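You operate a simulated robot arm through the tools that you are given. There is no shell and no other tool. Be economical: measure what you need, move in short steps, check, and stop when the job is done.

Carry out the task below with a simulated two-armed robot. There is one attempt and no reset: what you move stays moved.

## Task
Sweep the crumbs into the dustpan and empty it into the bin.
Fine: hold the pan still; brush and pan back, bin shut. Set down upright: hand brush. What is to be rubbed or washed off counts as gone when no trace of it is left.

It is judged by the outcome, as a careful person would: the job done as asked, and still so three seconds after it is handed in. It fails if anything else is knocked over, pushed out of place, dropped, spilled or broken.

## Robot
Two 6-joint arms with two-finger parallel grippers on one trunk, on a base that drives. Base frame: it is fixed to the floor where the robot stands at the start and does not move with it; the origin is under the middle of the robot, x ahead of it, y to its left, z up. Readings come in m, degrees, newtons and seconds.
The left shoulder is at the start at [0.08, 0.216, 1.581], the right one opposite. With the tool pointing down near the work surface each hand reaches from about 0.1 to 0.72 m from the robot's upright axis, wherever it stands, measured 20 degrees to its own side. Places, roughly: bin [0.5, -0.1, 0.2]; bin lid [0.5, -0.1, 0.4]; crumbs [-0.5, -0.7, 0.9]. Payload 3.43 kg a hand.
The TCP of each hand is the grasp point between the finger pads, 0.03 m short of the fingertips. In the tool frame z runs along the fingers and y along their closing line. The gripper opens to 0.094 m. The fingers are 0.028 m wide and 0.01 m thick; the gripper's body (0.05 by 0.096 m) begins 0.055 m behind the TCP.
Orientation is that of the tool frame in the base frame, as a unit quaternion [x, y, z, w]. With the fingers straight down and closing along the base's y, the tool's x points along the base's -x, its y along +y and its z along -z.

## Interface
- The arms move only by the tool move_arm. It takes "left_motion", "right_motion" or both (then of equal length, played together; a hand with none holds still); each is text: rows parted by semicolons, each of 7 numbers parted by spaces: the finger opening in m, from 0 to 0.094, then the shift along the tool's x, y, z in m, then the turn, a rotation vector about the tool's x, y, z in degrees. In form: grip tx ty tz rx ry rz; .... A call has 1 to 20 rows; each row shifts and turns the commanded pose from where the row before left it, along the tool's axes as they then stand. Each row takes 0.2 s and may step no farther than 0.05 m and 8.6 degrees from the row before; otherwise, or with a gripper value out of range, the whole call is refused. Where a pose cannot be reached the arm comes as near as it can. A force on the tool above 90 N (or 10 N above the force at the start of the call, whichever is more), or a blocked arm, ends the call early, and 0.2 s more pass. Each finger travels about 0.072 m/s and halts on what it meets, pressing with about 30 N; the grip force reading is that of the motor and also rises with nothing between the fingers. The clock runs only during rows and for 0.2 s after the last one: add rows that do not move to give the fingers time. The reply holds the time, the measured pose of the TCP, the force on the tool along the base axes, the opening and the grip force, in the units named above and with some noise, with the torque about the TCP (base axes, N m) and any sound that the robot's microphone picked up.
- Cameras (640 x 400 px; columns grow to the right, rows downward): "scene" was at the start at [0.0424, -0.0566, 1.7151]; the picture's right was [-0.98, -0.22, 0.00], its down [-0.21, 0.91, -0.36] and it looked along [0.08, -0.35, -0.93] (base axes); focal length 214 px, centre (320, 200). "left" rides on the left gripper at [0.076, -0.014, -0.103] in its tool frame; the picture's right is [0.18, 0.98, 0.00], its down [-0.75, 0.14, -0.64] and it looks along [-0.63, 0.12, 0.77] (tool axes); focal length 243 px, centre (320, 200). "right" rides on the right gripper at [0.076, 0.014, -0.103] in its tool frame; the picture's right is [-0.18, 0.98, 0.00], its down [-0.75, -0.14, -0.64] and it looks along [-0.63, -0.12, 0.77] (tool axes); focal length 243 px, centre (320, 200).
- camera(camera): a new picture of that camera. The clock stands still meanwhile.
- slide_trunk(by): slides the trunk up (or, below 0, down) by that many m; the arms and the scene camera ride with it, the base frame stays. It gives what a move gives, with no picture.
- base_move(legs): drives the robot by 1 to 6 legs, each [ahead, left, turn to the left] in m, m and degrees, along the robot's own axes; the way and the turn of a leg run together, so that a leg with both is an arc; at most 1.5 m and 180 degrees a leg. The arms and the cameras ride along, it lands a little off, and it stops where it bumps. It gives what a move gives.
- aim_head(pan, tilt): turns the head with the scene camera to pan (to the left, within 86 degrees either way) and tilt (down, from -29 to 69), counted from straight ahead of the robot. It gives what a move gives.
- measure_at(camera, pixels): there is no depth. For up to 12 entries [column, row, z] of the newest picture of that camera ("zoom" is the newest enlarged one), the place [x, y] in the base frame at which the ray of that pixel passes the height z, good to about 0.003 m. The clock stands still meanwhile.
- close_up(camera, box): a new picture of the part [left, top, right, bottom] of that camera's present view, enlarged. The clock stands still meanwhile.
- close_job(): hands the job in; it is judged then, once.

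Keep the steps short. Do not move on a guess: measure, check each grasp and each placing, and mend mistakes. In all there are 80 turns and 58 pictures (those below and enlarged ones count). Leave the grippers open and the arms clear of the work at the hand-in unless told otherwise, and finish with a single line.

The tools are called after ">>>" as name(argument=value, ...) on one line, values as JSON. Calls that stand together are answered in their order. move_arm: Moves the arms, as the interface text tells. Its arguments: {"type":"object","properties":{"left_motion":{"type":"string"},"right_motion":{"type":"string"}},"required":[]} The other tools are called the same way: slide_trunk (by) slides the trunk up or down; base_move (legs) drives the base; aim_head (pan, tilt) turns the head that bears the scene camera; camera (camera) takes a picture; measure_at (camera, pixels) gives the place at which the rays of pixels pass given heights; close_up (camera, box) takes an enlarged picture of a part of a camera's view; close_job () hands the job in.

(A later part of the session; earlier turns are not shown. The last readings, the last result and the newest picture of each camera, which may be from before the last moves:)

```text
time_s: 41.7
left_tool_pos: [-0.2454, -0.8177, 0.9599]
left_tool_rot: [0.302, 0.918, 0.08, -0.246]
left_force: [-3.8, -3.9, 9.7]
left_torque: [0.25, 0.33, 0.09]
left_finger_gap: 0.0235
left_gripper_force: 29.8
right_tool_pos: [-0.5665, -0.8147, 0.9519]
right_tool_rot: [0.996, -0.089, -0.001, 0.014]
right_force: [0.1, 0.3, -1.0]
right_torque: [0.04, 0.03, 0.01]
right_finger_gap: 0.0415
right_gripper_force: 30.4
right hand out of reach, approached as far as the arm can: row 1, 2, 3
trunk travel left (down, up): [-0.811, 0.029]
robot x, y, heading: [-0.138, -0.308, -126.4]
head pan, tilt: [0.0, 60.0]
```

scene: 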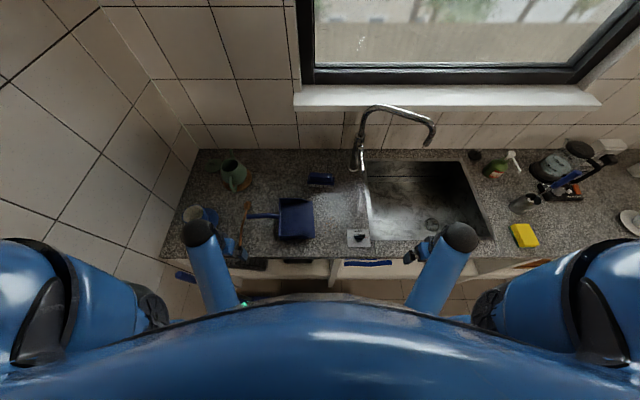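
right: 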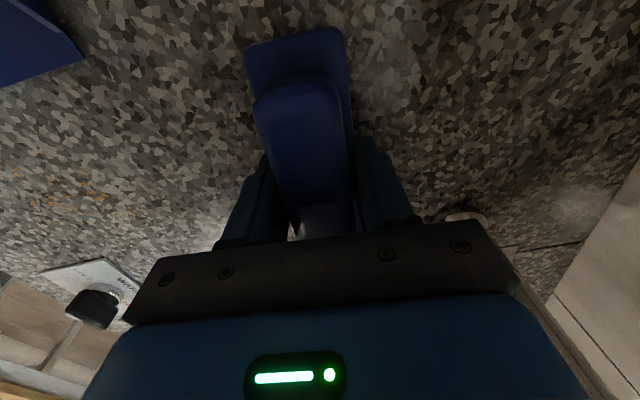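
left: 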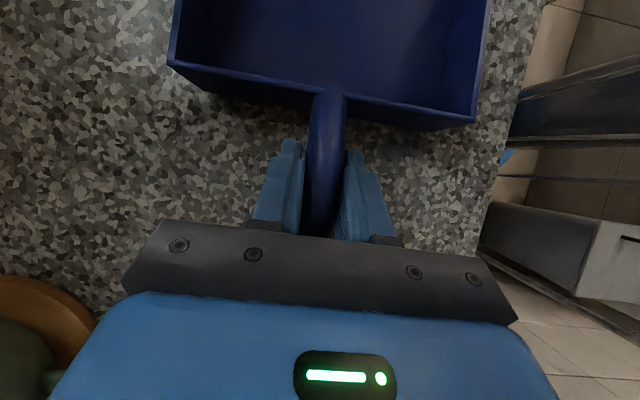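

Readings look lagging; hold a few rows and read again.

>>> move_arm(right_motion="0 0 0 0 0 0 0;0 0 0 0 0 0 0;0 0 0 0 0 0 0")

>>> close_up(camera="scene", box=[180, 110, 420, 260])

```text
time_s: 42.5
left_tool_pos: [-0.2455, -0.8165, 0.9599]
left_tool_rot: [0.301, 0.918, 0.08, -0.246]
left_force: [-2.9, -4.1, 11.3]
left_torque: [0.24, 0.39, 0.07]
left_finger_gap: 0.0234
left_gripper_force: 29.4
right_tool_pos: [-0.5656, -0.8147, 0.9524]
right_tool_rot: [0.996, -0.09, -0.002, 0.012]
right_force: [0.2, -0.5, -0.6]
right_torque: [0.03, -0.02, 0.0]
right_finger_gap: 0.0413
right_gripper_force: 29.5
trunk travel left (down, up): [-0.811, 0.029]
robot x, y, heading: [-0.1392, -0.3066, -126.3]
head pan, tilt: [0.0, 60.0]
```

```text
2.67 times, centred on (300, 185) of scene
```

zoom: 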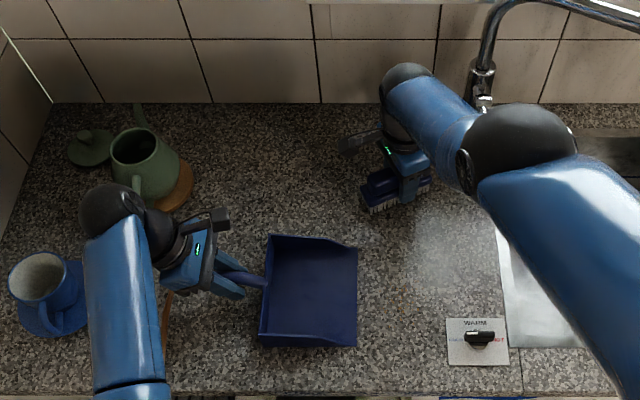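

Arm is settled and unforced; brush held. Try small back-and-up steps now.

>>> move_arm(right_motion="0 0 0 -0.01 0 0 0;0 0.0066 -0.0135 -0.005 0 0 0;0 0.0066 -0.0135 -0.005 0 0 0;0 0 0 0 0 0 0")

```text
time_s: 43.5
left_tool_pos: [-0.2456, -0.8157, 0.9601]
left_tool_rot: [0.3, 0.918, 0.081, -0.247]
left_force: [-2.7, -3.8, 9.6]
left_torque: [0.23, 0.37, 0.09]
left_finger_gap: 0.0234
left_gripper_force: 30.0
right_tool_pos: [-0.5622, -0.8177, 0.9553]
right_tool_rot: [0.996, -0.089, -0.001, 0.014]
right_force: [0.3, -0.1, -0.5]
right_torque: [-0.01, -0.03, -0.02]
right_finger_gap: 0.0416
right_gripper_force: 30.4
right hand out of reach, approached as far as the arm can: row 1, 2, 3
trunk travel left (down, up): [-0.811, 0.029]
robot x, y, heading: [-0.1409, -0.3105, -126.3]
head pan, tilt: [0.0, 60.0]
```

Translation slides along a joint limit, but turning is followed. Turn the wrist further toward neutral in place first (brush clear of pan and tap).

>>> move_arm(right_motion="0 0 0 0 0 0 -8;0 0 0 0 0 0 -8;0 0 0 0 0 0 -8;0 0 0 0 0 0 -8;0 0 0 0 0 0 0")

```text
time_s: 44.7
left_tool_pos: [-0.2454, -0.8168, 0.9593]
left_tool_rot: [0.301, 0.918, 0.08, -0.246]
left_force: [-1.3, -3.5, 7.8]
left_torque: [0.16, 0.24, 0.11]
left_finger_gap: 0.0235
left_gripper_force: 30.4
right_tool_pos: [-0.5621, -0.8188, 0.955]
right_tool_rot: [0.982, 0.189, -0.004, 0.012]
right_force: [0.5, 0.8, -0.5]
right_torque: [0.01, 0.0, 0.03]
right_finger_gap: 0.0413
right_gripper_force: 29.6
trunk travel left (down, up): [-0.811, 0.029]
robot x, y, heading: [-0.143, -0.3085, -126.6]
head pan, tilt: [0.0, 60.0]
```

Turned without complaint. Now test lift and retreat.

>>> move_arm(right_motion="0 0 0 -0.01 0 0 0;0 0.017 -0.0105 -0.005 0 0 0;0 0.017 -0.0105 -0.005 0 0 0;0 0 0 0 0 0 0")

```text
time_s: 45.7
left_tool_pos: [-0.2447, -0.8164, 0.9598]
left_tool_rot: [0.301, 0.918, 0.081, -0.246]
left_force: [-1.1, -3.5, 5.6]
left_torque: [0.12, 0.17, 0.07]
left_finger_gap: 0.0237
left_gripper_force: 30.3
right_tool_pos: [-0.5534, -0.8235, 0.9562]
right_tool_rot: [0.982, 0.188, -0.005, 0.011]
right_force: [0.5, 0.9, -0.8]
right_torque: [0.01, 0.01, -0.03]
right_finger_gap: 0.0414
right_gripper_force: 30.2
right hand out of reach, approached as far as the arm can: row 1, 2, 3
trunk travel left (down, up): [-0.811, 0.029]
robot x, y, heading: [-0.1427, -0.3103, -126.6]
head pan, tilt: [0.0, 60.0]
```

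Motion only slides sideways, as if the arm is stretched or at a joint limit. Look at the whole arm.

>>> camera(camera="scene")

```text
25 pictures are left
```

scene: 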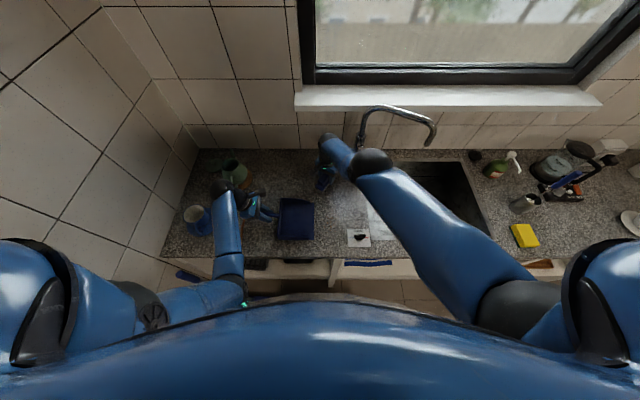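

Continue turning to neutral, then test a pure lift.

>>> move_arm(right_motion="0 0 0 0 0 0 -8;0 0 0 0 0 0 -8;0 0 0 0 0 0 -8;0 0 0 0 0 0 -7.6;0 0 0 0 0 0 0")

>>> move_arm(right_motion="0 0 0 0 0 6 0;0 0 0 0 0 0 0")

>>> move_arm(right_motion="0 0.02 0 0 0 0 0;0 0 0 0 0 0 0")

```text
time_s: 46.9
left_tool_pos: [-0.2447, -0.8169, 0.9599]
left_tool_rot: [0.301, 0.918, 0.081, -0.245]
left_force: [-0.7, -1.4, 5.1]
left_torque: [0.09, 0.07, 0.09]
left_finger_gap: 0.0235
left_gripper_force: 29.9
right_tool_pos: [-0.5533, -0.8231, 0.9562]
right_tool_rot: [0.893, 0.449, -0.008, 0.01]
right_force: [0.6, 0.0, -0.1]
right_torque: [0.01, -0.01, -0.02]
right_finger_gap: 0.0412
right_gripper_force: 29.7
trunk travel left (down, up): [-0.811, 0.029]
robot x, y, heading: [-0.1352, -0.3091, -126.0]
head pan, tilt: [0.0, 60.0]
```

```text
time_s: 47.5
left_tool_pos: [-0.2457, -0.816, 0.96]
left_tool_rot: [0.301, 0.918, 0.082, -0.247]
left_force: [-1.4, -1.7, 3.4]
left_torque: [0.05, 0.07, 0.11]
left_finger_gap: 0.0238
left_gripper_force: 30.7
right_tool_pos: [-0.5521, -0.8153, 0.9599]
right_tool_rot: [0.894, 0.448, 0.015, -0.001]
right_force: [0.4, -0.7, -0.9]
right_torque: [0.0, -0.04, 0.0]
right_finger_gap: 0.0412
right_gripper_force: 29.9
right hand out of reach, approached as far as the arm can: row 1
trunk travel left (down, up): [-0.811, 0.029]
robot x, y, heading: [-0.136, -0.3075, -126.6]
head pan, tilt: [0.0, 60.0]
```

```text
time_s: 48.1
left_tool_pos: [-0.2451, -0.8161, 0.9602]
left_tool_rot: [0.301, 0.918, 0.082, -0.246]
left_force: [0.3, -1.3, 2.0]
left_torque: [0.05, 0.03, 0.1]
left_finger_gap: 0.0236
left_gripper_force: 29.9
right_tool_pos: [-0.5454, -0.8128, 0.9532]
right_tool_rot: [0.894, 0.449, 0.016, -0.002]
right_force: [0.4, 0.0, -0.3]
right_torque: [-0.02, -0.04, 0.01]
right_finger_gap: 0.0414
right_gripper_force: 29.6
right hand out of reach, approached as far as the arm can: row 1
trunk travel left (down, up): [-0.811, 0.029]
robot x, y, heading: [-0.1402, -0.3108, -126.6]
head pan, tilt: [0.0, 60.0]
```

The slide pattern (inward ↔ down) shows the right elbow is locked straight. I'll release the pan with the left (fingers stay around the handle), raise the trunk the remaining 29 mm for room, then move the right hand inward and down so the elbow bends.

>>> move_arm(left_motion="0.05 0 0 0 0 0 0;0.094 0 0 0 0 0 0;0.094 0 0 0 0 0 0")

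>>> slide_trunk(by=0.029)

>>> move_arm(right_motion="0 0.01 0 0.01 0 0 0;0 0.02 0 0.005 0 0 0;0 0.03 0 0 0 0 0;0 0.03 0 0 0 0 0;0 0 0 0 0 0 0")

```text
time_s: 48.9
left_tool_pos: [-0.2443, -0.817, 0.9591]
left_tool_rot: [0.301, 0.917, 0.081, -0.248]
left_force: [-0.1, -0.9, 0.1]
left_torque: [-0.03, 0.0, -0.01]
left_finger_gap: 0.0938
left_gripper_force: 0.1
right_tool_pos: [-0.5437, -0.8124, 0.954]
right_tool_rot: [0.894, 0.448, 0.016, -0.002]
right_force: [0.1, 0.0, -1.2]
right_torque: [-0.04, -0.01, 0.0]
right_finger_gap: 0.0416
right_gripper_force: 29.3
trunk travel left (down, up): [-0.811, 0.029]
robot x, y, heading: [-0.1383, -0.3098, -126.6]
head pan, tilt: [0.0, 60.0]
```

```text
time_s: 49.7
left_tool_pos: [-0.2448, -0.8179, 0.9881]
left_tool_rot: [0.301, 0.918, 0.08, -0.246]
left_force: [-0.2, -1.6, 0.5]
left_torque: [-0.01, 0.0, 0.02]
left_finger_gap: 0.0941
left_gripper_force: 0.1
right_tool_pos: [-0.5444, -0.8144, 0.9827]
right_tool_rot: [0.894, 0.448, 0.016, -0.002]
right_force: [0.0, 0.7, -1.7]
right_torque: [-0.04, 0.03, 0.0]
right_finger_gap: 0.0412
right_gripper_force: 30.2
trunk travel left (down, up): [-0.84, 0.0]
robot x, y, heading: [-0.1368, -0.3072, -126.5]
head pan, tilt: [0.0, 60.0]
```

```text
time_s: 50.9
left_tool_pos: [-0.2461, -0.8135, 0.9922]
left_tool_rot: [0.301, 0.918, 0.079, -0.246]
left_force: [1.3, 1.2, -0.7]
left_torque: [-0.03, 0.02, 0.01]
left_finger_gap: 0.0939
left_gripper_force: 0.0
right_tool_pos: [-0.5112, -0.7983, 0.9465]
right_tool_rot: [0.894, 0.448, 0.009, 0.005]
right_force: [-24.3, -3.4, 54.4]
right_torque: [0.12, 0.83, 0.23]
right_finger_gap: 0.0413
right_gripper_force: 30.1
right hand out of reach, approached as far as the arm can: row 1, 2, 3, 4
trunk travel left (down, up): [-0.84, 0.0]
robot x, y, heading: [-0.1393, -0.309, -126.6]
head pan, tilt: [0.0, 60.0]
```

Distances to the shoulder (~0.87–0.88 m) confirm the arm is at full stretch. I'll lean the hand back (fingers forward, ry negative), which pulls the wrist inward, and lift a bit to relieve the pressure.

>>> move_arm(right_motion="0 0 0 -0.01 0 -5 0;0 0 0 -0.01 0 -6 0;0 0 0 0 0 -6 0;0 0 0 0 0 -6 0;0 0 0 0 0 0 0")

```text
time_s: 51.5
left_tool_pos: [-0.2416, -0.8094, 0.9926]
left_tool_rot: [0.304, 0.916, 0.08, -0.248]
left_force: [-0.3, -0.8, -0.5]
left_torque: [0.05, -0.03, -0.02]
left_finger_gap: 0.094
left_gripper_force: 0.1
right_tool_pos: [-0.5117, -0.8291, 0.9494]
right_tool_rot: [0.891, 0.444, -0.078, 0.043]
right_force: [7.2, 33.2, 76.0]
right_torque: [1.01, 0.19, -0.14]
right_finger_gap: 0.0426
right_gripper_force: 30.0
right hand out of reach, approached as far as the arm can: row 1, 2, 3
trunk travel left (down, up): [-0.84, 0.0]
robot x, y, heading: [-0.1367, -0.3087, -126.7]
head pan, tilt: [0.0, 60.0]
stopped in row 3 (right hand): the force on the tool passed its limit at 102 N (the readings are from after the stop); the commanded pose is now the measured one
```

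Pressing on the counter again. Relieve it by tilting back upright in small steps.

>>> move_arm(right_motion="0 0 0 0 0 4 0;0 0 0 0 0 4 0;0 0 0 0 0 0 0")

```text
time_s: 52.3
left_tool_pos: [-0.2437, -0.8119, 0.9895]
left_tool_rot: [0.302, 0.917, 0.081, -0.246]
left_force: [0.5, 0.3, 0.9]
left_torque: [0.0, -0.02, -0.02]
left_finger_gap: 0.0939
left_gripper_force: 0.2
right_tool_pos: [-0.508, -0.8072, 0.9467]
right_tool_rot: [0.894, 0.448, -0.008, 0.008]
right_force: [1.3, -4.8, 8.7]
right_torque: [-0.54, 0.37, 0.25]
right_finger_gap: 0.0416
right_gripper_force: 30.2
right hand out of reach, approached as far as the arm can: row 1, 2
trunk travel left (down, up): [-0.84, 0.0]
robot x, y, heading: [-0.1359, -0.307, -126.3]
head pan, tilt: [0.0, 60.0]
```

Force is relieved (9 N). Try the opposite direction: small up-and-outward steps, then inward while rising.

>>> move_arm(right_motion="0 -0.011 0 -0.015 0 0 0;0 -0.011 0 -0.015 0 0 0;0 0 0 0 0 0 0")

>>> move_arm(right_motion="0 0.015 0 -0.005 0 0 0;0 0.015 0 -0.005 0 0 0;0 0 0 0 0 0 0")

```text
time_s: 53.1
left_tool_pos: [-0.2449, -0.8147, 0.989]
left_tool_rot: [0.302, 0.917, 0.081, -0.247]
left_force: [-0.8, -0.9, -0.9]
left_torque: [0.02, 0.0, 0.01]
left_finger_gap: 0.0942
left_gripper_force: 0.1
right_tool_pos: [-0.5208, -0.8266, 0.9779]
right_tool_rot: [0.894, 0.448, -0.008, 0.01]
right_force: [0.4, -0.5, -0.9]
right_torque: [0.02, 0.01, 0.0]
right_finger_gap: 0.0415
right_gripper_force: 30.4
trunk travel left (down, up): [-0.84, 0.0]
robot x, y, heading: [-0.1403, -0.31, -126.5]
head pan, tilt: [0.0, 60.0]
```

```text
time_s: 53.9
left_tool_pos: [-0.2448, -0.8153, 0.9897]
left_tool_rot: [0.303, 0.917, 0.082, -0.246]
left_force: [0.1, 1.4, 0.6]
left_torque: [-0.01, 0.01, 0.04]
left_finger_gap: 0.0942
left_gripper_force: 0.0
right_tool_pos: [-0.5098, -0.8263, 0.9735]
right_tool_rot: [0.894, 0.448, -0.009, 0.009]
right_force: [0.6, 0.5, -1.4]
right_torque: [0.0, -0.04, -0.01]
right_finger_gap: 0.0415
right_gripper_force: 29.8
right hand out of reach, approached as far as the arm can: row 1, 2
trunk travel left (down, up): [-0.84, 0.0]
robot x, y, heading: [-0.1368, -0.3091, -126.3]
head pan, tilt: [0.0, 60.0]
```

Up/outward worked exactly; inward fails. Test whether outward-down (radially out) is reachable, to tell which kind of limit this is.

>>> move_arm(right_motion="0 -0.015 0 0.012 0 0 0;0 0 0 0 0 0 0")

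```text
time_s: 54.5
left_tool_pos: [-0.2453, -0.8144, 0.9889]
left_tool_rot: [0.302, 0.918, 0.082, -0.246]
left_force: [0.0, -0.1, -0.1]
left_torque: [0.0, 0.02, 0.0]
left_finger_gap: 0.0936
left_gripper_force: 0.0
right_tool_pos: [-0.5121, -0.8275, 0.9726]
right_tool_rot: [0.894, 0.447, -0.01, 0.009]
right_force: [0.1, 0.6, -0.9]
right_torque: [-0.02, -0.03, 0.01]
right_finger_gap: 0.0417
right_gripper_force: 29.5
right hand out of reach, approached as far as the arm can: row 1
trunk travel left (down, up): [-0.84, 0.0]
robot x, y, heading: [-0.1367, -0.3047, -126.5]
head pan, tilt: [0.0, 60.0]
```

Both radial directions fail: the elbow is exactly straight (singular). I'll lift both hands clear, back away from the counter with the brush held, and bend the elbow in open space.

>>> move_arm(left_motion="0.094 0.01 0 -0.0173 0 0 0;0.094 0.01 0 -0.0173 0 0 0;0.094 0 0 0 0 0 0", right_motion="0 -0.011 0 -0.014 0 0 0;0 -0.011 0 -0.014 0 0 0;0 0 0 0 0 0 0")

>>> close_up(camera="scene", box=[180, 110, 420, 260])

```text
time_s: 55.3
left_tool_pos: [-0.2434, -0.8146, 1.0298]
left_tool_rot: [0.302, 0.917, 0.082, -0.247]
left_force: [0.9, 0.4, 0.6]
left_torque: [-0.01, -0.01, 0.0]
left_finger_gap: 0.094
left_gripper_force: 0.1
right_tool_pos: [-0.5241, -0.8386, 1.0027]
right_tool_rot: [0.894, 0.447, -0.011, 0.009]
right_force: [-0.6, -0.3, -0.9]
right_torque: [0.02, 0.02, 0.03]
right_finger_gap: 0.0416
right_gripper_force: 30.6
right hand out of reach, approached as far as the arm can: row 2
trunk travel left (down, up): [-0.84, 0.0]
robot x, y, heading: [-0.1355, -0.3093, -126.6]
head pan, tilt: [0.0, 60.0]
```

```text
2.67 times, centred on (300, 185) of scene
```

zoom: 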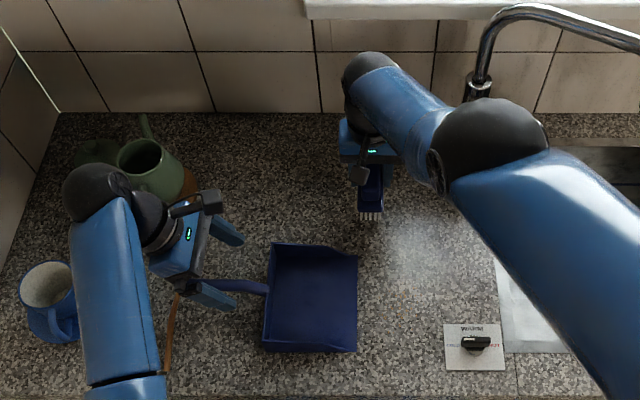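

Brush is clear of the counter. Drive diagonally back-right then straight back.

>>> base_move(legs=[[-0.08, -0.05, 0], [-0.35, 0, 0]])

>>> camera(camera="scene")

```text
time_s: 58.3
left_tool_pos: [-0.0244, -0.4411, 1.0281]
left_tool_rot: [0.296, 0.919, 0.081, -0.246]
left_force: [0.3, 0.5, -0.2]
left_torque: [0.01, -0.03, 0.0]
left_finger_gap: 0.0941
left_gripper_force: 0.0
right_tool_pos: [-0.3041, -0.4681, 1.002]
right_tool_rot: [0.891, 0.454, -0.009, 0.009]
right_force: [0.3, 0.0, -0.4]
right_torque: [0.0, 0.01, 0.02]
right_finger_gap: 0.0415
right_gripper_force: 30.1
trunk travel left (down, up): [-0.84, 0.0]
robot x, y, heading: [0.0761, 0.0708, -125.7]
head pan, tilt: [0.0, 60.0]
```

```text
23 pictures are left
```

scene: 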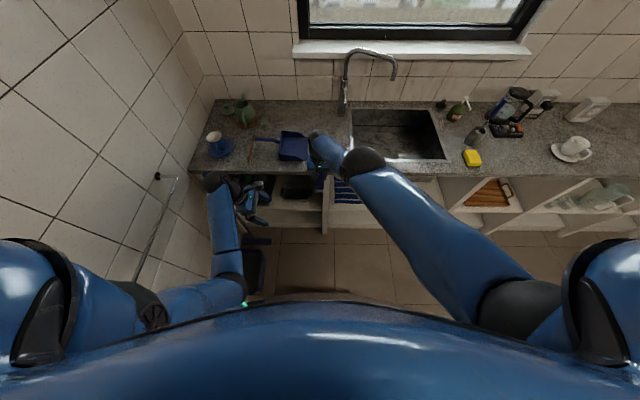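

Free space now (hand at n 0.56, counter edge 0.665). Sweep the hand inward and down to get the elbow bending.

>>> move_arm(right_motion="0 0.02 0 0.02 0 0 0;0 0.022 0 0.02 0 0 0;0 0.025 0 0.02 0 0 0;0 0.025 0 0.02 0 0 0;0 0.03 0 0.015 0 0 0;0 0.03 0 0.015 0 0 0;0 0.03 0 0.01 0 0 0;0 0.03 0 0.01 0 0 0;0 0.03 0 0 0 0 0;0 0 0 0 0 0 0")

```text
time_s: 60.5
left_tool_pos: [-0.0237, -0.44, 1.0297]
left_tool_rot: [0.297, 0.919, 0.08, -0.247]
left_force: [0.7, 0.5, 0.2]
left_torque: [0.03, 0.02, 0.02]
left_finger_gap: 0.0942
left_gripper_force: 0.1
right_tool_pos: [-0.1724, -0.3467, 0.8114]
right_tool_rot: [0.891, 0.453, -0.009, 0.009]
right_force: [0.1, -0.7, -0.8]
right_torque: [0.02, -0.01, 0.02]
right_finger_gap: 0.0415
right_gripper_force: 29.6
right hand out of reach, approached as far as the arm can: row 1, 2, 3, 4, 5, 6, 7, 8, 9
trunk travel left (down, up): [-0.84, 0.0]
robot x, y, heading: [0.077, 0.067, -125.8]
head pan, tilt: [0.0, 60.0]
```

Only one sliding path again, so a wrist joint is at its stop. In free space, test tilting the hand (ry −24°) to see whether that frees it.

>>> move_arm(right_motion="0 0 0 0 0 -8 0;0 0 0 0 0 -8 0;0 0 0 0 0 -8 0;0 0 0 0 0 0 0")

>>> move_arm(right_motion="0 0.02 0 -0.02 0 0 0;0 0.02 0 -0.02 0 0 0;0 0 0 0 0 0 0")

```text
time_s: 61.5
left_tool_pos: [-0.024, -0.4404, 1.0296]
left_tool_rot: [0.297, 0.919, 0.08, -0.247]
left_force: [-0.1, 0.1, -0.3]
left_torque: [0.02, -0.01, -0.03]
left_finger_gap: 0.094
left_gripper_force: 0.1
right_tool_pos: [-0.1709, -0.3637, 0.7873]
right_tool_rot: [0.869, 0.441, -0.196, 0.105]
right_force: [-0.4, -0.4, -0.8]
right_torque: [0.02, -0.01, -0.01]
right_finger_gap: 0.0412
right_gripper_force: 29.8
right hand out of reach, approached as far as the arm can: row 1, 2, 3
trunk travel left (down, up): [-0.84, 0.0]
robot x, y, heading: [0.0785, 0.0681, -125.7]
head pan, tilt: [0.0, 60.0]
```

```text
time_s: 62.3
left_tool_pos: [-0.025, -0.4399, 1.0302]
left_tool_rot: [0.296, 0.919, 0.081, -0.247]
left_force: [0.5, -0.2, 0.0]
left_torque: [-0.01, 0.01, 0.02]
left_finger_gap: 0.094
left_gripper_force: 0.0
right_tool_pos: [-0.1376, -0.3469, 0.7778]
right_tool_rot: [0.87, 0.441, -0.195, 0.103]
right_force: [0.6, 0.3, -1.0]
right_torque: [-0.04, -0.02, 0.01]
right_finger_gap: 0.041
right_gripper_force: 30.0
right hand out of reach, approached as far as the arm can: row 1, 2
trunk travel left (down, up): [-0.84, 0.0]
robot x, y, heading: [0.0759, 0.0695, -125.9]
head pan, tilt: [0.0, 60.0]
```

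A geometric fit (arm radius 0.66 m plus hand) confirms the straight elbow; downward travel only pins it. So upward-outward travel should flex it: do a long up-out arc, then test inward.

>>> move_arm(right_motion="0 -0.0334 0 -0.0117 0 0 0;0 -0.0334 0 -0.0117 0 0 0;0 -0.0334 0 -0.0117 0 0 0;0 -0.0334 0 -0.0117 0 0 0;0 -0.0292 0 -0.0192 0 0 0;0 -0.0292 0 -0.0192 0 0 0;0 -0.0292 0 -0.0192 0 0 0;0 -0.0292 0 -0.0192 0 0 0;0 0 0 0 0 0 0")

>>> move_arm(right_motion="0 0.018 0 -0.009 0 0 0;0 0.018 0 -0.009 0 0 0;0 0 0 0 0 0 0")

```text
time_s: 64.3
left_tool_pos: [-0.0237, -0.4395, 1.0296]
left_tool_rot: [0.297, 0.919, 0.081, -0.247]
left_force: [-0.1, 0.2, 0.6]
left_torque: [0.01, 0.01, -0.03]
left_finger_gap: 0.0942
left_gripper_force: 0.1
right_tool_pos: [-0.2379, -0.5169, 0.9591]
right_tool_rot: [0.87, 0.441, -0.194, 0.103]
right_force: [-0.3, -0.6, -0.3]
right_torque: [0.03, -0.02, 0.01]
right_finger_gap: 0.0411
right_gripper_force: 29.5
right hand out of reach, approached as far as the arm can: row 1, 2, 3, 4, 5, 6, 7, 8
trunk travel left (down, up): [-0.84, 0.0]
robot x, y, heading: [0.0766, 0.0668, -125.8]
head pan, tilt: [0.0, 60.0]
```

```text
time_s: 65.1
left_tool_pos: [-0.0244, -0.4408, 1.0282]
left_tool_rot: [0.297, 0.919, 0.081, -0.247]
left_force: [-0.3, 0.2, 0.1]
left_torque: [0.06, 0.0, 0.0]
left_finger_gap: 0.0939
left_gripper_force: 0.1
right_tool_pos: [-0.2171, -0.5091, 0.9444]
right_tool_rot: [0.87, 0.442, -0.194, 0.103]
right_force: [0.5, -1.0, -0.9]
right_torque: [0.02, 0.0, -0.02]
right_finger_gap: 0.0412
right_gripper_force: 30.5
right hand out of reach, approached as far as the arm can: row 1, 2
trunk travel left (down, up): [-0.84, 0.0]
robot x, y, heading: [0.0798, 0.0673, -125.7]
head pan, tilt: [0.0, 60.0]
```

Still on the sphere; the wrist-relative tangent there is mostly up. Command a straight 0.2 m lift (which lies inside the reach sphere).

>>> move_arm(right_motion="0 -0.0174 0 -0.036 0 0 0;0 -0.0174 0 -0.036 0 0 0;0 -0.0174 0 -0.036 0 0 0;0 -0.0174 0 -0.036 0 0 0;0 -0.0174 0 -0.036 0 0 0;0 0 0 0 0 0 0")

>>> camera(camera="scene")

```text
time_s: 66.5
left_tool_pos: [-0.0247, -0.4394, 1.0291]
left_tool_rot: [0.296, 0.919, 0.081, -0.247]
left_force: [0.3, 0.1, 0.6]
left_torque: [0.0, 0.02, -0.02]
left_finger_gap: 0.094
left_gripper_force: 0.0
right_tool_pos: [-0.222, -0.5891, 1.1101]
right_tool_rot: [0.87, 0.441, -0.194, 0.103]
right_force: [0.7, -0.1, -0.8]
right_torque: [0.01, 0.01, 0.03]
right_finger_gap: 0.0409
right_gripper_force: 29.7
right hand out of reach, approached as far as the arm can: row 1, 2, 3, 4, 5
trunk travel left (down, up): [-0.84, 0.0]
robot x, y, heading: [0.08, 0.067, -125.5]
head pan, tilt: [0.0, 60.0]
```

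```text
22 pictures are left
```

scene: 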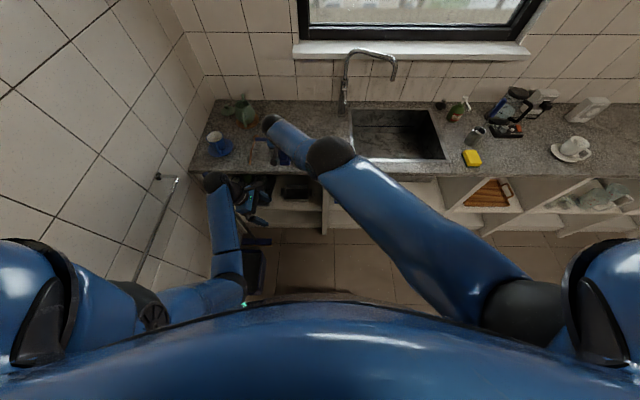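

Hypothesis: the elbow slipped slightly past straight. Drive it outward first (to straight), then up and in, to fall back to the normal side.

>>> move_arm(right_motion="0 -0.0355 0 0.006 0 0 0;0 -0.0355 0 0.006 0 0 0;0 -0.0129 0 -0.0359 0 0 0;0 -0.0129 0 -0.0359 0 0 0;0 0.005 0 -0.0357 0 0 0;0 0.02 0 -0.02 0 0 0;0 0.03 0 -0.01 0 0 0;0 0.03 0 -0.01 0 0 0;0 0 0 0 0 0 0")

```text
time_s: 68.5
left_tool_pos: [-0.0252, -0.4406, 1.0305]
left_tool_rot: [0.296, 0.92, 0.08, -0.246]
left_force: [-1.0, -0.1, 0.2]
left_torque: [-0.03, 0.03, 0.03]
left_finger_gap: 0.094
left_gripper_force: 0.0
right_tool_pos: [-0.1965, -0.6182, 1.2359]
right_tool_rot: [0.87, 0.442, -0.194, 0.102]
right_force: [-1.1, -0.6, -1.4]
right_torque: [-0.01, -0.01, -0.02]
right_finger_gap: 0.0414
right_gripper_force: 30.1
right hand out of reach, approached as far as the arm can: row 1, 2, 3, 4, 5, 6, 7, 8
trunk travel left (down, up): [-0.84, 0.0]
robot x, y, heading: [0.0753, 0.0673, -125.7]
head pan, tilt: [0.0, 60.0]
```

Working through the joint shares: pure translation barely moves a straight elbow, but pitching the hand about the wrist point does. Pitch ry +8° steps about the wrist (shift 48 mm along x each), then pull in.

>>> move_arm(right_motion="0 0.048 0 -0.0034 0 8 0;0 0.048 0 -0.0034 0 8 0;0 0.048 0 -0.0034 0 8 0;0 0.048 0 -0.0034 0 8 0;0 0 0 0 0 0 0;0 0.02 0 -0.02 0 0 0;0 0.02 0 -0.02 0 0 0;0 0.02 0 -0.02 0 0 0;0 0 0 0 0 0 0")

```text
time_s: 70.5
left_tool_pos: [-0.0251, -0.4404, 1.0295]
left_tool_rot: [0.296, 0.919, 0.081, -0.247]
left_force: [-0.2, 0.1, 0.4]
left_torque: [-0.03, 0.0, 0.01]
left_finger_gap: 0.0939
left_gripper_force: 0.1
right_tool_pos: [-0.0491, -0.5265, 1.2548]
right_tool_rot: [0.89, 0.453, 0.053, -0.023]
right_force: [-0.2, 0.5, -0.9]
right_torque: [0.04, 0.01, 0.02]
right_finger_gap: 0.0408
right_gripper_force: 30.3
right hand out of reach, approached as far as the arm can: row 1, 2, 3, 4, 6, 7, 8
trunk travel left (down, up): [-0.84, 0.0]
robot x, y, heading: [0.0791, 0.0689, -125.9]
head pan, tilt: [0.0, 60.0]
```

Right hand has drifted above the left hand; move it to the right first, then pitch the other way about the wrist and pull in.

>>> move_arm(right_motion="0 0 -0.045 0 0 0 0;0 0 -0.045 0 0 0 0;0 0 -0.045 0 0 0 0;0 0 -0.045 0 0 0 0;0 0 -0.045 0 0 0 0;0 0 -0.045 0 0 0 0;0 0 0 0 0 0 0")

>>> move_arm(right_motion="0 -0.045 0 -0.003 0 -8 0;0 -0.045 0 -0.003 0 -8 0;0 -0.045 0 -0.003 0 -8 0;0 -0.045 0 -0.003 0 -8 0;0 -0.045 0 -0.003 0 -8 0;0 0.01 0 -0.02 0 0 0;0 0.02 0 -0.02 0 0 0;0 0.02 0 -0.02 0 0 0;0 0 0 0 0 0 0")

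>>> camera(camera="scene")

```text
time_s: 72.1
left_tool_pos: [-0.0245, -0.4381, 1.03]
left_tool_rot: [0.296, 0.919, 0.08, -0.247]
left_force: [-0.5, 0.1, -0.4]
left_torque: [-0.01, -0.01, 0.0]
left_finger_gap: 0.0938
left_gripper_force: 0.1
right_tool_pos: [-0.2734, -0.5153, 1.24]
right_tool_rot: [0.889, 0.453, 0.053, -0.024]
right_force: [-0.2, 0.3, -1.1]
right_torque: [-0.03, 0.01, 0.01]
right_finger_gap: 0.0415
right_gripper_force: 29.6
right hand out of reach, approached as far as the arm can: row 1, 2, 3, 4, 5, 6
trunk travel left (down, up): [-0.84, 0.0]
robot x, y, heading: [0.0766, 0.0678, -125.7]
head pan, tilt: [0.0, 60.0]
```

```text
time_s: 74.1
left_tool_pos: [-0.024, -0.4409, 1.0285]
left_tool_rot: [0.296, 0.919, 0.08, -0.247]
left_force: [-0.2, 0.4, -0.2]
left_torque: [0.02, -0.05, 0.01]
left_finger_gap: 0.0942
left_gripper_force: 0.1
right_tool_pos: [-0.3389, -0.5638, 1.3194]
right_tool_rot: [0.854, 0.433, -0.255, 0.134]
right_force: [-0.4, 0.0, -0.6]
right_torque: [-0.01, 0.01, 0.01]
right_finger_gap: 0.0413
right_gripper_force: 29.6
right hand out of reach, approached as far as the arm can: row 1, 2, 3, 4, 5
trunk travel left (down, up): [-0.84, 0.0]
robot x, y, heading: [0.0753, 0.0692, -125.7]
head pan, tilt: [0.0, 60.0]
```

```text
21 pictures are left
```

scene: 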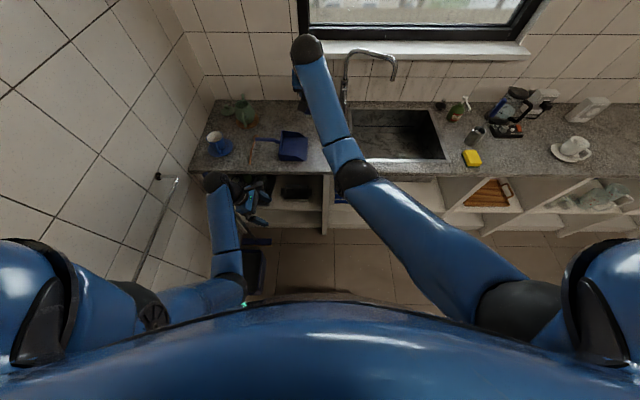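

Freed: the last inward rows were accepted and the picture shows the elbow bent. Now come in and down, then level the tilt.

>>> move_arm(right_motion="0 0.036 0 0 0 0 0;0 0.036 0 0 0 0 0;0 0.036 0 0 0 0 0;0 0.036 0 0 0 0 0;0 0.036 0 0 0 0 0;0 0.036 0 0 0 0 0;0 0 0 0 0 8 0;0 0 0 0 0 8 0;0 0 0 0 0 8 0;0 0 0 0 0 8 0;0 0 0 0 0 0 0")

```text
time_s: 76.5
left_tool_pos: [-0.0248, -0.4401, 1.0307]
left_tool_rot: [0.296, 0.919, 0.08, -0.247]
left_force: [0.2, -0.7, 0.6]
left_torque: [0.0, -0.01, -0.01]
left_finger_gap: 0.0939
left_gripper_force: 0.1
right_tool_pos: [-0.2367, -0.445, 1.1746]
right_tool_rot: [0.891, 0.454, -0.009, 0.01]
right_force: [0.4, 0.4, -0.4]
right_torque: [0.0, 0.01, 0.01]
right_finger_gap: 0.0414
right_gripper_force: 29.7
right hand out of reach, approached as far as the arm can: row 9, 10
trunk travel left (down, up): [-0.84, 0.0]
robot x, y, heading: [0.0764, 0.0653, -125.8]
head pan, tilt: [0.0, 60.0]
```

Hand is level again and mobile. Lower it and bring it to the spot from which, after driving back, it will be right of the crumbs.

>>> move_arm(right_motion="0 0 0 0.038 0 0 0;0 0 0 0.038 0 0 0;0 0 0 0.038 0 0 0;0 0 0 0.038 0 0 0;0 0.0257 -0.04 0 0 0 0;0 0.0257 -0.04 0 0 0 0;0 0.0257 -0.04 0 0 0 0;0 0.0257 -0.04 0 0 0 0;0 0.0257 -0.04 0 0 0 0;0 0.0257 -0.04 0 0 0 0;0 0 0 0 0 0 0")

```text
time_s: 78.9
left_tool_pos: [-0.024, -0.4404, 1.0289]
left_tool_rot: [0.296, 0.919, 0.081, -0.247]
left_force: [0.1, -0.3, -1.0]
left_torque: [0.01, -0.02, 0.01]
left_finger_gap: 0.0941
left_gripper_force: 0.0
right_tool_pos: [-0.3408, -0.1824, 1.0154]
right_tool_rot: [0.891, 0.453, -0.01, 0.009]
right_force: [0.1, 0.3, 0.1]
right_torque: [-0.01, 0.03, 0.0]
right_finger_gap: 0.0411
right_gripper_force: 29.5
trunk travel left (down, up): [-0.84, 0.0]
robot x, y, heading: [0.0693, 0.0675, -125.7]
head pan, tilt: [0.0, 60.0]
```

All reached without complaint. Drive back to the counter, a bit further left and closer than before.

>>> base_move(legs=[[0, 0.115, -0.7], [0.38, 0, 0], [0.08, 0, 0]])

>>> close_up(camera="scene", box=[200, 130, 440, 280])

```text
time_s: 79.7
left_tool_pos: [-0.022, -0.4425, 1.0293]
left_tool_rot: [0.295, 0.92, 0.08, -0.247]
left_force: [-0.4, 0.6, -0.5]
left_torque: [-0.01, -0.02, 0.03]
left_finger_gap: 0.094
left_gripper_force: 0.0
right_tool_pos: [-0.3406, -0.1835, 1.0147]
right_tool_rot: [0.891, 0.453, -0.009, 0.01]
right_force: [1.0, -0.3, -0.2]
right_torque: [0.01, -0.03, 0.01]
right_finger_gap: 0.0413
right_gripper_force: 29.8
trunk travel left (down, up): [-0.84, 0.0]
robot x, y, heading: [0.0815, 0.0671, -125.8]
head pan, tilt: [0.0, 60.0]
stopped in leg 1: the robot was blocked; the commanded pose is now the measured one
```

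```text
2.67 times, centred on (320, 205) of scene
```

zoom: 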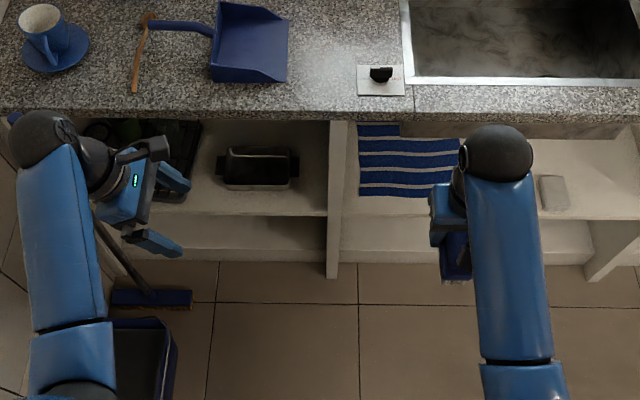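

Blocked on the left — likely the bin beside the base (it's at about that spot). Stop pushing that way: go ahead first, then left.

>>> base_move(legs=[[0.34, -0.02, -0.6], [0, 0.12, 0], [0.1, 0, 0]])

>>> close_up(camera="scene", box=[200, 150, 440, 300])

```text
time_s: 83.5
left_tool_pos: [-0.204, -0.8387, 1.0327]
left_tool_rot: [0.305, 0.917, 0.079, -0.246]
left_force: [-0.9, 0.8, 0.3]
left_torque: [-0.06, 0.0, -0.01]
left_finger_gap: 0.094
left_gripper_force: 0.1
right_tool_pos: [-0.5152, -0.577, 1.0195]
right_tool_rot: [0.896, 0.445, -0.012, 0.012]
right_force: [0.1, 1.3, -0.8]
right_torque: [-0.1, 0.04, 0.02]
right_finger_gap: 0.0412
right_gripper_force: 30.2
trunk travel left (down, up): [-0.84, 0.0]
robot x, y, heading: [-0.0972, -0.3397, -126.9]
head pan, tilt: [0.0, 60.0]
```

```text
2.67 times, centred on (320, 225) of scene
```

zoom: 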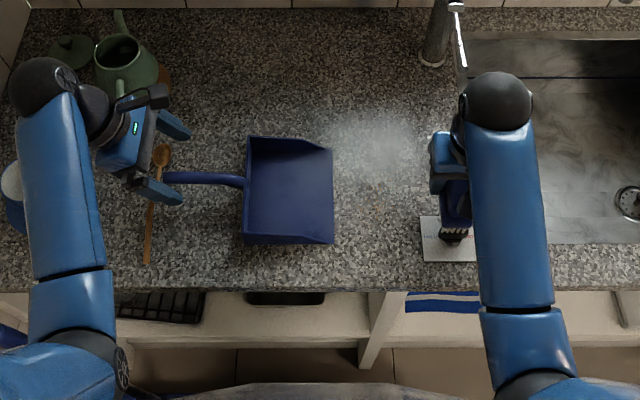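

Good. Move 6 cm closer so the brush home is well within reach (it blocks safely if too near).

>>> base_move(legs=[[0.06, 0, 0.5]])

>>> camera(camera="left")

>>> close_up(camera="scene", box=[240, 170, 400, 270])

```text
time_s: 84.4
left_tool_pos: [-0.2286, -0.881, 1.031]
left_tool_rot: [0.301, 0.918, 0.079, -0.247]
left_force: [0.6, 0.5, 0.2]
left_torque: [-0.04, 0.0, 0.01]
left_finger_gap: 0.0939
left_gripper_force: 0.0
right_tool_pos: [-0.5419, -0.6205, 1.0186]
right_tool_rot: [0.894, 0.449, -0.012, 0.011]
right_force: [0.0, 0.8, -1.1]
right_torque: [-0.06, 0.0, 0.02]
right_finger_gap: 0.0414
right_gripper_force: 30.1
trunk travel left (down, up): [-0.84, 0.0]
robot x, y, heading: [-0.1296, -0.38, -126.2]
head pan, tilt: [0.0, 60.0]
```

```text
18 pictures are left
```

left: 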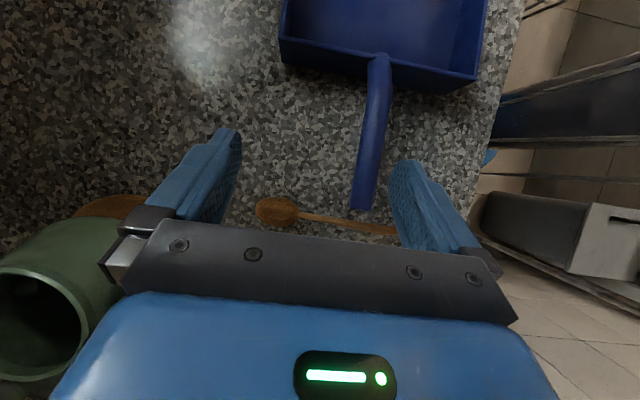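

```text
4.00 times, centred on (320, 220) of scene
```

zoom: 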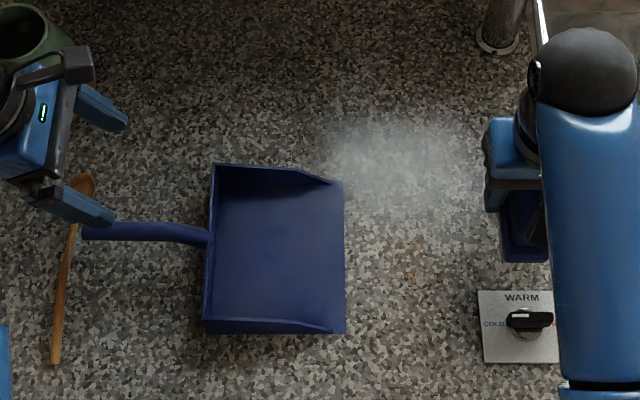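

Measure the pan handle, mouth and crumbs again from this view.

>>> measure_at(camera="zoom", pixels=[[85, 233, 0.96], [208, 239, 0.96], [150, 234, 0.96], [345, 185, 0.905], [345, 332, 0.905], [408, 262, 0.9], [392, 265, 0.9], [424, 250, 0.9], [410, 238, 0.9], [410, 290, 0.9], [203, 333, 0.9], [480, 292, 0.9]])

>>> close_up(camera="scene", box=[310, 210, 374, 250])

```text
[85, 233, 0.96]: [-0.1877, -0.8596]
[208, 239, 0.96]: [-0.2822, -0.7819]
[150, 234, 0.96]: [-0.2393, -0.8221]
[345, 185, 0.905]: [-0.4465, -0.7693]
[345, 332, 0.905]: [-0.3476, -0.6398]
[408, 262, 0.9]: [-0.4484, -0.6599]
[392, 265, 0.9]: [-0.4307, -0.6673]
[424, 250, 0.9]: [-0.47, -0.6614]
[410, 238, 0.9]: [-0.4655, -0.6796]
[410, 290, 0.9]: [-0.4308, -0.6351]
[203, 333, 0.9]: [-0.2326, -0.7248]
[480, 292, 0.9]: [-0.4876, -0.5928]
```

```text
10.00 times, centred on (342, 230) of scene
```

zoom: 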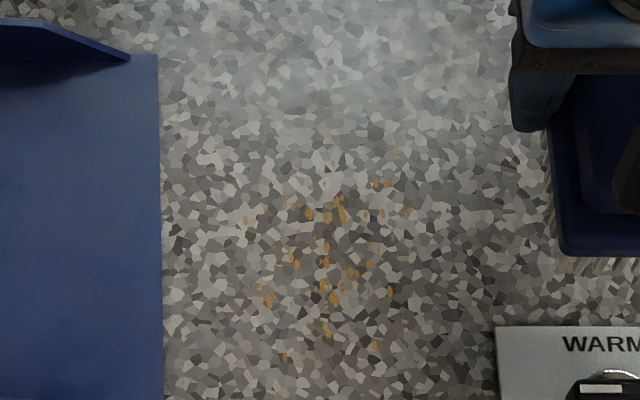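

The crumbs are now visible; measure their extents.

>>> measure_at(camera="zoom", pixels=[[395, 150, 0.9], [375, 347, 0.9], [245, 220, 0.9], [285, 358, 0.9], [408, 212, 0.9], [325, 250, 0.9], [160, 60, 0.905], [163, 395, 0.905], [500, 330, 0.9]])

```text
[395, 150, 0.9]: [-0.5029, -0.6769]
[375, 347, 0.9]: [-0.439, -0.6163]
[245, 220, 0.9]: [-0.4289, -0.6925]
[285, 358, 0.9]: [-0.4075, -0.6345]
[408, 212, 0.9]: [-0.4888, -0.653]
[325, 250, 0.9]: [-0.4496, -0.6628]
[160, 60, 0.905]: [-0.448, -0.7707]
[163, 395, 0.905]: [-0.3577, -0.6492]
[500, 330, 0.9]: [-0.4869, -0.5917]
```

Crumbs span n 0.75–0.84, within the 12 cm brush and 15 cm mouth. First re-grip the pan with the left: over the handle, down, close.

>>> move_arm(left_motion="0.094 0.0236 0.0218 0.0136 0 0 0;0.094 0.0236 0.0218 0.0136 0 0 0;0.094 -0.0119 0 0.0206 0 0 0;0.094 -0.0119 0 0.0206 0 0 0;0.094 -0.0119 0 0.0206 0 0 0;0.094 0 0 0 0 0 0;0.07 0 0 0 0 0 0;0.045 0 0 0 0 0 0;0.02 0 0 0 0 0 0;0 0 0 0 0 0 0;0 0 0 0 0 0 0;0 0 0 0 0 0 0")

>>> camera(camera="left")

>>> camera(camera="right")

```text
time_s: 87.0
left_tool_pos: [-0.2491, -0.8169, 0.9589]
left_tool_rot: [0.3, 0.918, 0.082, -0.247]
left_force: [2.0, 0.3, 0.9]
left_torque: [0.19, 0.28, -0.05]
left_finger_gap: 0.0238
left_gripper_force: 30.2
right_tool_pos: [-0.5466, -0.6241, 1.0155]
right_tool_rot: [0.893, 0.449, -0.008, 0.009]
right_force: [0.9, 0.6, -0.1]
right_torque: [-0.03, -0.02, 0.01]
right_finger_gap: 0.0409
right_gripper_force: 29.4
trunk travel left (down, up): [-0.84, 0.0]
robot x, y, heading: [-0.1263, -0.3797, -126.4]
head pan, tilt: [0.0, 60.0]
```

```text
15 pictures are left
```

left: 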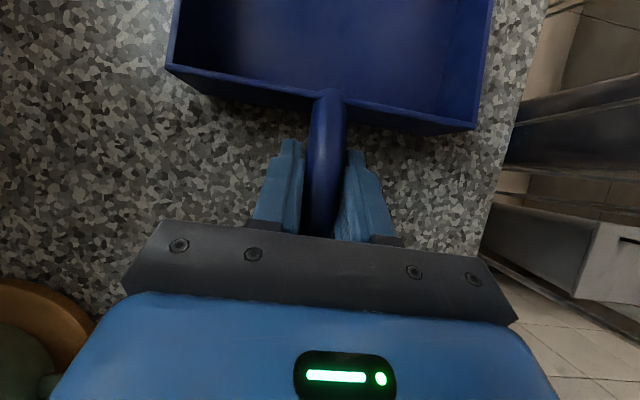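

```text
14 pictures are left
```

right: 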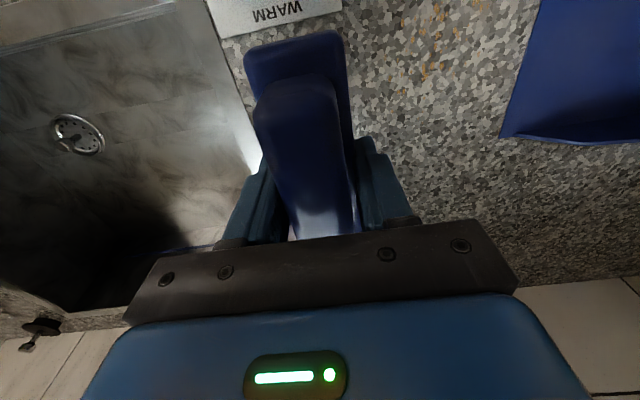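

Pan gripped as before. Place the brush right of the crumbs (u 0.034, n 0.803), turn 8° and lower to z≈0.950.

>>> move_arm(right_motion="0 0.0235 0.036 0 0 0 0;0 0 0 0 0 0 8;0 0 0 0.022 0 0 0;0 0 0 0.022 0 0 0;0 0 0 0.02 0 0 0;0 0 0 0 0 0 0")

>>> close_up(camera="scene", box=[280, 190, 376, 250])

```text
time_s: 88.4
left_tool_pos: [-0.2495, -0.8155, 0.9591]
left_tool_rot: [0.3, 0.918, 0.081, -0.246]
left_force: [-0.2, -0.3, 0.1]
left_torque: [-0.1, -0.12, 0.01]
left_finger_gap: 0.0239
left_gripper_force: 29.7
right_tool_pos: [-0.5022, -0.6287, 0.9513]
right_tool_rot: [0.922, 0.386, -0.011, 0.01]
right_force: [-1.5, 2.4, 17.6]
right_torque: [0.94, -0.33, 0.13]
right_finger_gap: 0.0412
right_gripper_force: 29.8
trunk travel left (down, up): [-0.84, 0.0]
robot x, y, heading: [-0.1293, -0.3829, -126.2]
head pan, tilt: [0.0, 60.0]
```

```text
6.67 times, centred on (328, 220) of scene
```

zoom: 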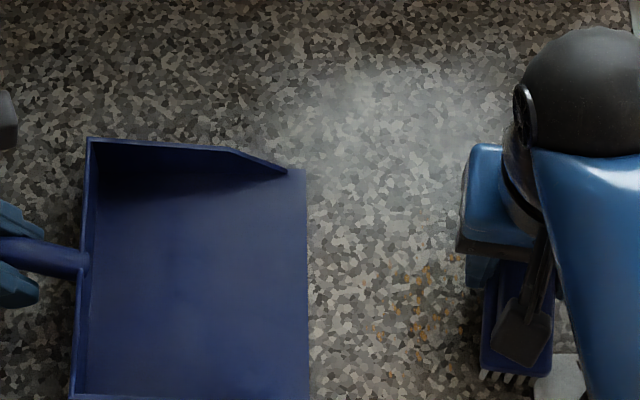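

17 N with the load at the near end — probably sitting on the plate edge. Slide 2.5 cm left, slightly raised, and check force.

>>> move_arm(right_motion="0 0 0 -0.003 0 0 0;0 0.0018 0.0125 0 0 0 0;0 0.0018 0.0125 0.002 0 0 0;0 0 0 0 0 0 0")

```text
time_s: 89.4
left_tool_pos: [-0.2503, -0.8167, 0.9587]
left_tool_rot: [0.3, 0.918, 0.081, -0.246]
left_force: [0.2, 0.1, 1.1]
left_torque: [0.01, 0.07, -0.03]
left_finger_gap: 0.0239
left_gripper_force: 30.4
right_tool_pos: [-0.4821, -0.6449, 0.9505]
right_tool_rot: [0.923, 0.385, -0.008, 0.01]
right_force: [0.0, -0.6, -1.1]
right_torque: [-0.01, -0.01, -0.01]
right_finger_gap: 0.0412
right_gripper_force: 30.1
trunk travel left (down, up): [-0.84, 0.0]
robot x, y, heading: [-0.1258, -0.3801, -126.0]
head pan, tilt: [0.0, 60.0]
```

No contact now at 0.9505. Lower in small steps to touch.

>>> move_arm(right_motion="0 0 0 0.002 0 0 0;0 0 0 0 0 0 0")

>>> move_arm(right_motion="0 0 0 0.002 0 0 0;0 0 0 0 0 0 0")

```text
time_s: 90.0
left_tool_pos: [-0.2511, -0.8163, 0.9583]
left_tool_rot: [0.3, 0.918, 0.081, -0.247]
left_force: [0.3, 0.5, 1.3]
left_torque: [0.01, -0.02, -0.06]
left_finger_gap: 0.0236
left_gripper_force: 29.7
right_tool_pos: [-0.4822, -0.646, 0.9491]
right_tool_rot: [0.923, 0.385, -0.009, 0.011]
right_force: [0.0, -0.1, -1.5]
right_torque: [0.01, -0.03, -0.01]
right_finger_gap: 0.0412
right_gripper_force: 30.2
trunk travel left (down, up): [-0.84, 0.0]
robot x, y, heading: [-0.1285, -0.3792, -126.3]
head pan, tilt: [0.0, 60.0]
```

```text
time_s: 90.6
left_tool_pos: [-0.2497, -0.8161, 0.9587]
left_tool_rot: [0.301, 0.917, 0.082, -0.247]
left_force: [1.3, -0.2, 0.4]
left_torque: [-0.09, -0.08, 0.03]
left_finger_gap: 0.0237
left_gripper_force: 30.4
right_tool_pos: [-0.483, -0.6452, 0.9482]
right_tool_rot: [0.923, 0.385, -0.009, 0.011]
right_force: [0.1, 2.6, 10.8]
right_torque: [0.1, 0.3, -0.04]
right_finger_gap: 0.0412
right_gripper_force: 30.1
trunk travel left (down, up): [-0.84, 0.0]
robot x, y, heading: [-0.1245, -0.3772, -126.3]
head pan, tilt: [0.0, 60.0]
```

Level contact at 0.948 (11 N). Ease 1 mm and sweep left to the mouth, rising 4 mm over the lip and on into the pan.

>>> move_arm(right_motion="0 0 0 -0.001 0 0 0;0 0.0018 0.0125 0 0 0 0;0 0.0018 0.0125 0 0 0 0;0 0.0018 0.0125 0 0 0 0;0 0.0018 0.0125 0 0 0 0;0 0.0018 0.0125 0 0 0 0;0 0.0014 0.01 0 0 0 0;0 0.0014 0.01 -0.002 0 0 0;0 0.0014 0.01 -0.002 0 0 0;0 0.0018 0.0125 0 0 0 0;0 0.0018 0.0125 0 0 0 0;0 0.0018 0.0125 0 0 0 0;0 0.0018 0.0125 0 0 0 0;0 0 0 0 0 0 0")

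>>> close_up(camera="scene", box=[280, 190, 376, 250])

```text
time_s: 93.6
left_tool_pos: [-0.2494, -0.8159, 0.9585]
left_tool_rot: [0.3, 0.918, 0.082, -0.246]
left_force: [-1.1, 0.0, 2.3]
left_torque: [0.08, 0.08, -0.04]
left_finger_gap: 0.0236
left_gripper_force: 30.2
right_tool_pos: [-0.3678, -0.7309, 0.9523]
right_tool_rot: [0.923, 0.386, -0.008, 0.01]
right_force: [0.3, 0.4, -0.7]
right_torque: [-0.01, -0.03, -0.03]
right_finger_gap: 0.0413
right_gripper_force: 30.5
trunk travel left (down, up): [-0.84, 0.0]
robot x, y, heading: [-0.1263, -0.3757, -125.9]
head pan, tilt: [0.0, 60.0]
```

```text
6.67 times, centred on (328, 220) of scene
```

zoom: 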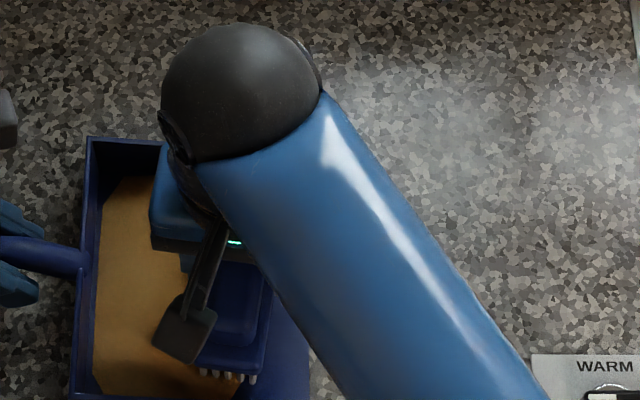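

Crumbs show in the pan and the counter looks clean. Lift the brush, move it off the pan and turn it back to its home orientation.

>>> move_arm(right_motion="0 0 0 -0.022 0 0 0;0 0 0 -0.022 0 0 0;0 0 0 -0.022 0 0 0;0 -0.0402 -0.0222 0 0 0 0;0 -0.0402 -0.0222 0 0 0 0;0 -0.0402 -0.0222 0 0 0 0;0 0 0 0 0 0 8.59;0 0 0 0 0 0 8.59;0 0 0 0 0 0 8.59;0 0 0 0 0 0 8.59;0 0 0 0 0 0 8.59;0 0 0 0 0 0 8.59;0 0 0 0 0 0 8.59;0 0 0 0 0 0 8.59;0 0 0 0 0 0 8.59;0 0 0 0 0 0 8.59;0 0 0 0 0 0 0")

>>> close_up(camera="scene", box=[260, 150, 420, 250])

```text
time_s: 97.2
left_tool_pos: [-0.2489, -0.8164, 0.9596]
left_tool_rot: [0.3, 0.918, 0.081, -0.247]
left_force: [-0.7, -0.1, 1.7]
left_torque: [-0.01, 0.03, 0.05]
left_finger_gap: 0.0238
left_gripper_force: 30.3
right_tool_pos: [-0.498, -0.7667, 1.0229]
right_tool_rot: [0.938, -0.347, 0.002, 0.014]
right_force: [0.0, 0.6, -1.0]
right_torque: [-0.01, 0.01, 0.0]
right_finger_gap: 0.0411
right_gripper_force: 30.1
trunk travel left (down, up): [-0.84, 0.0]
robot x, y, heading: [-0.1258, -0.3804, -126.2]
head pan, tilt: [0.0, 60.0]
```

```text
4.00 times, centred on (340, 200) of scene
```

zoom: 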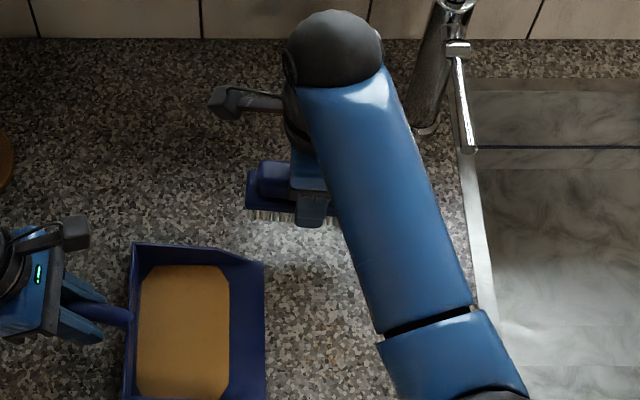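

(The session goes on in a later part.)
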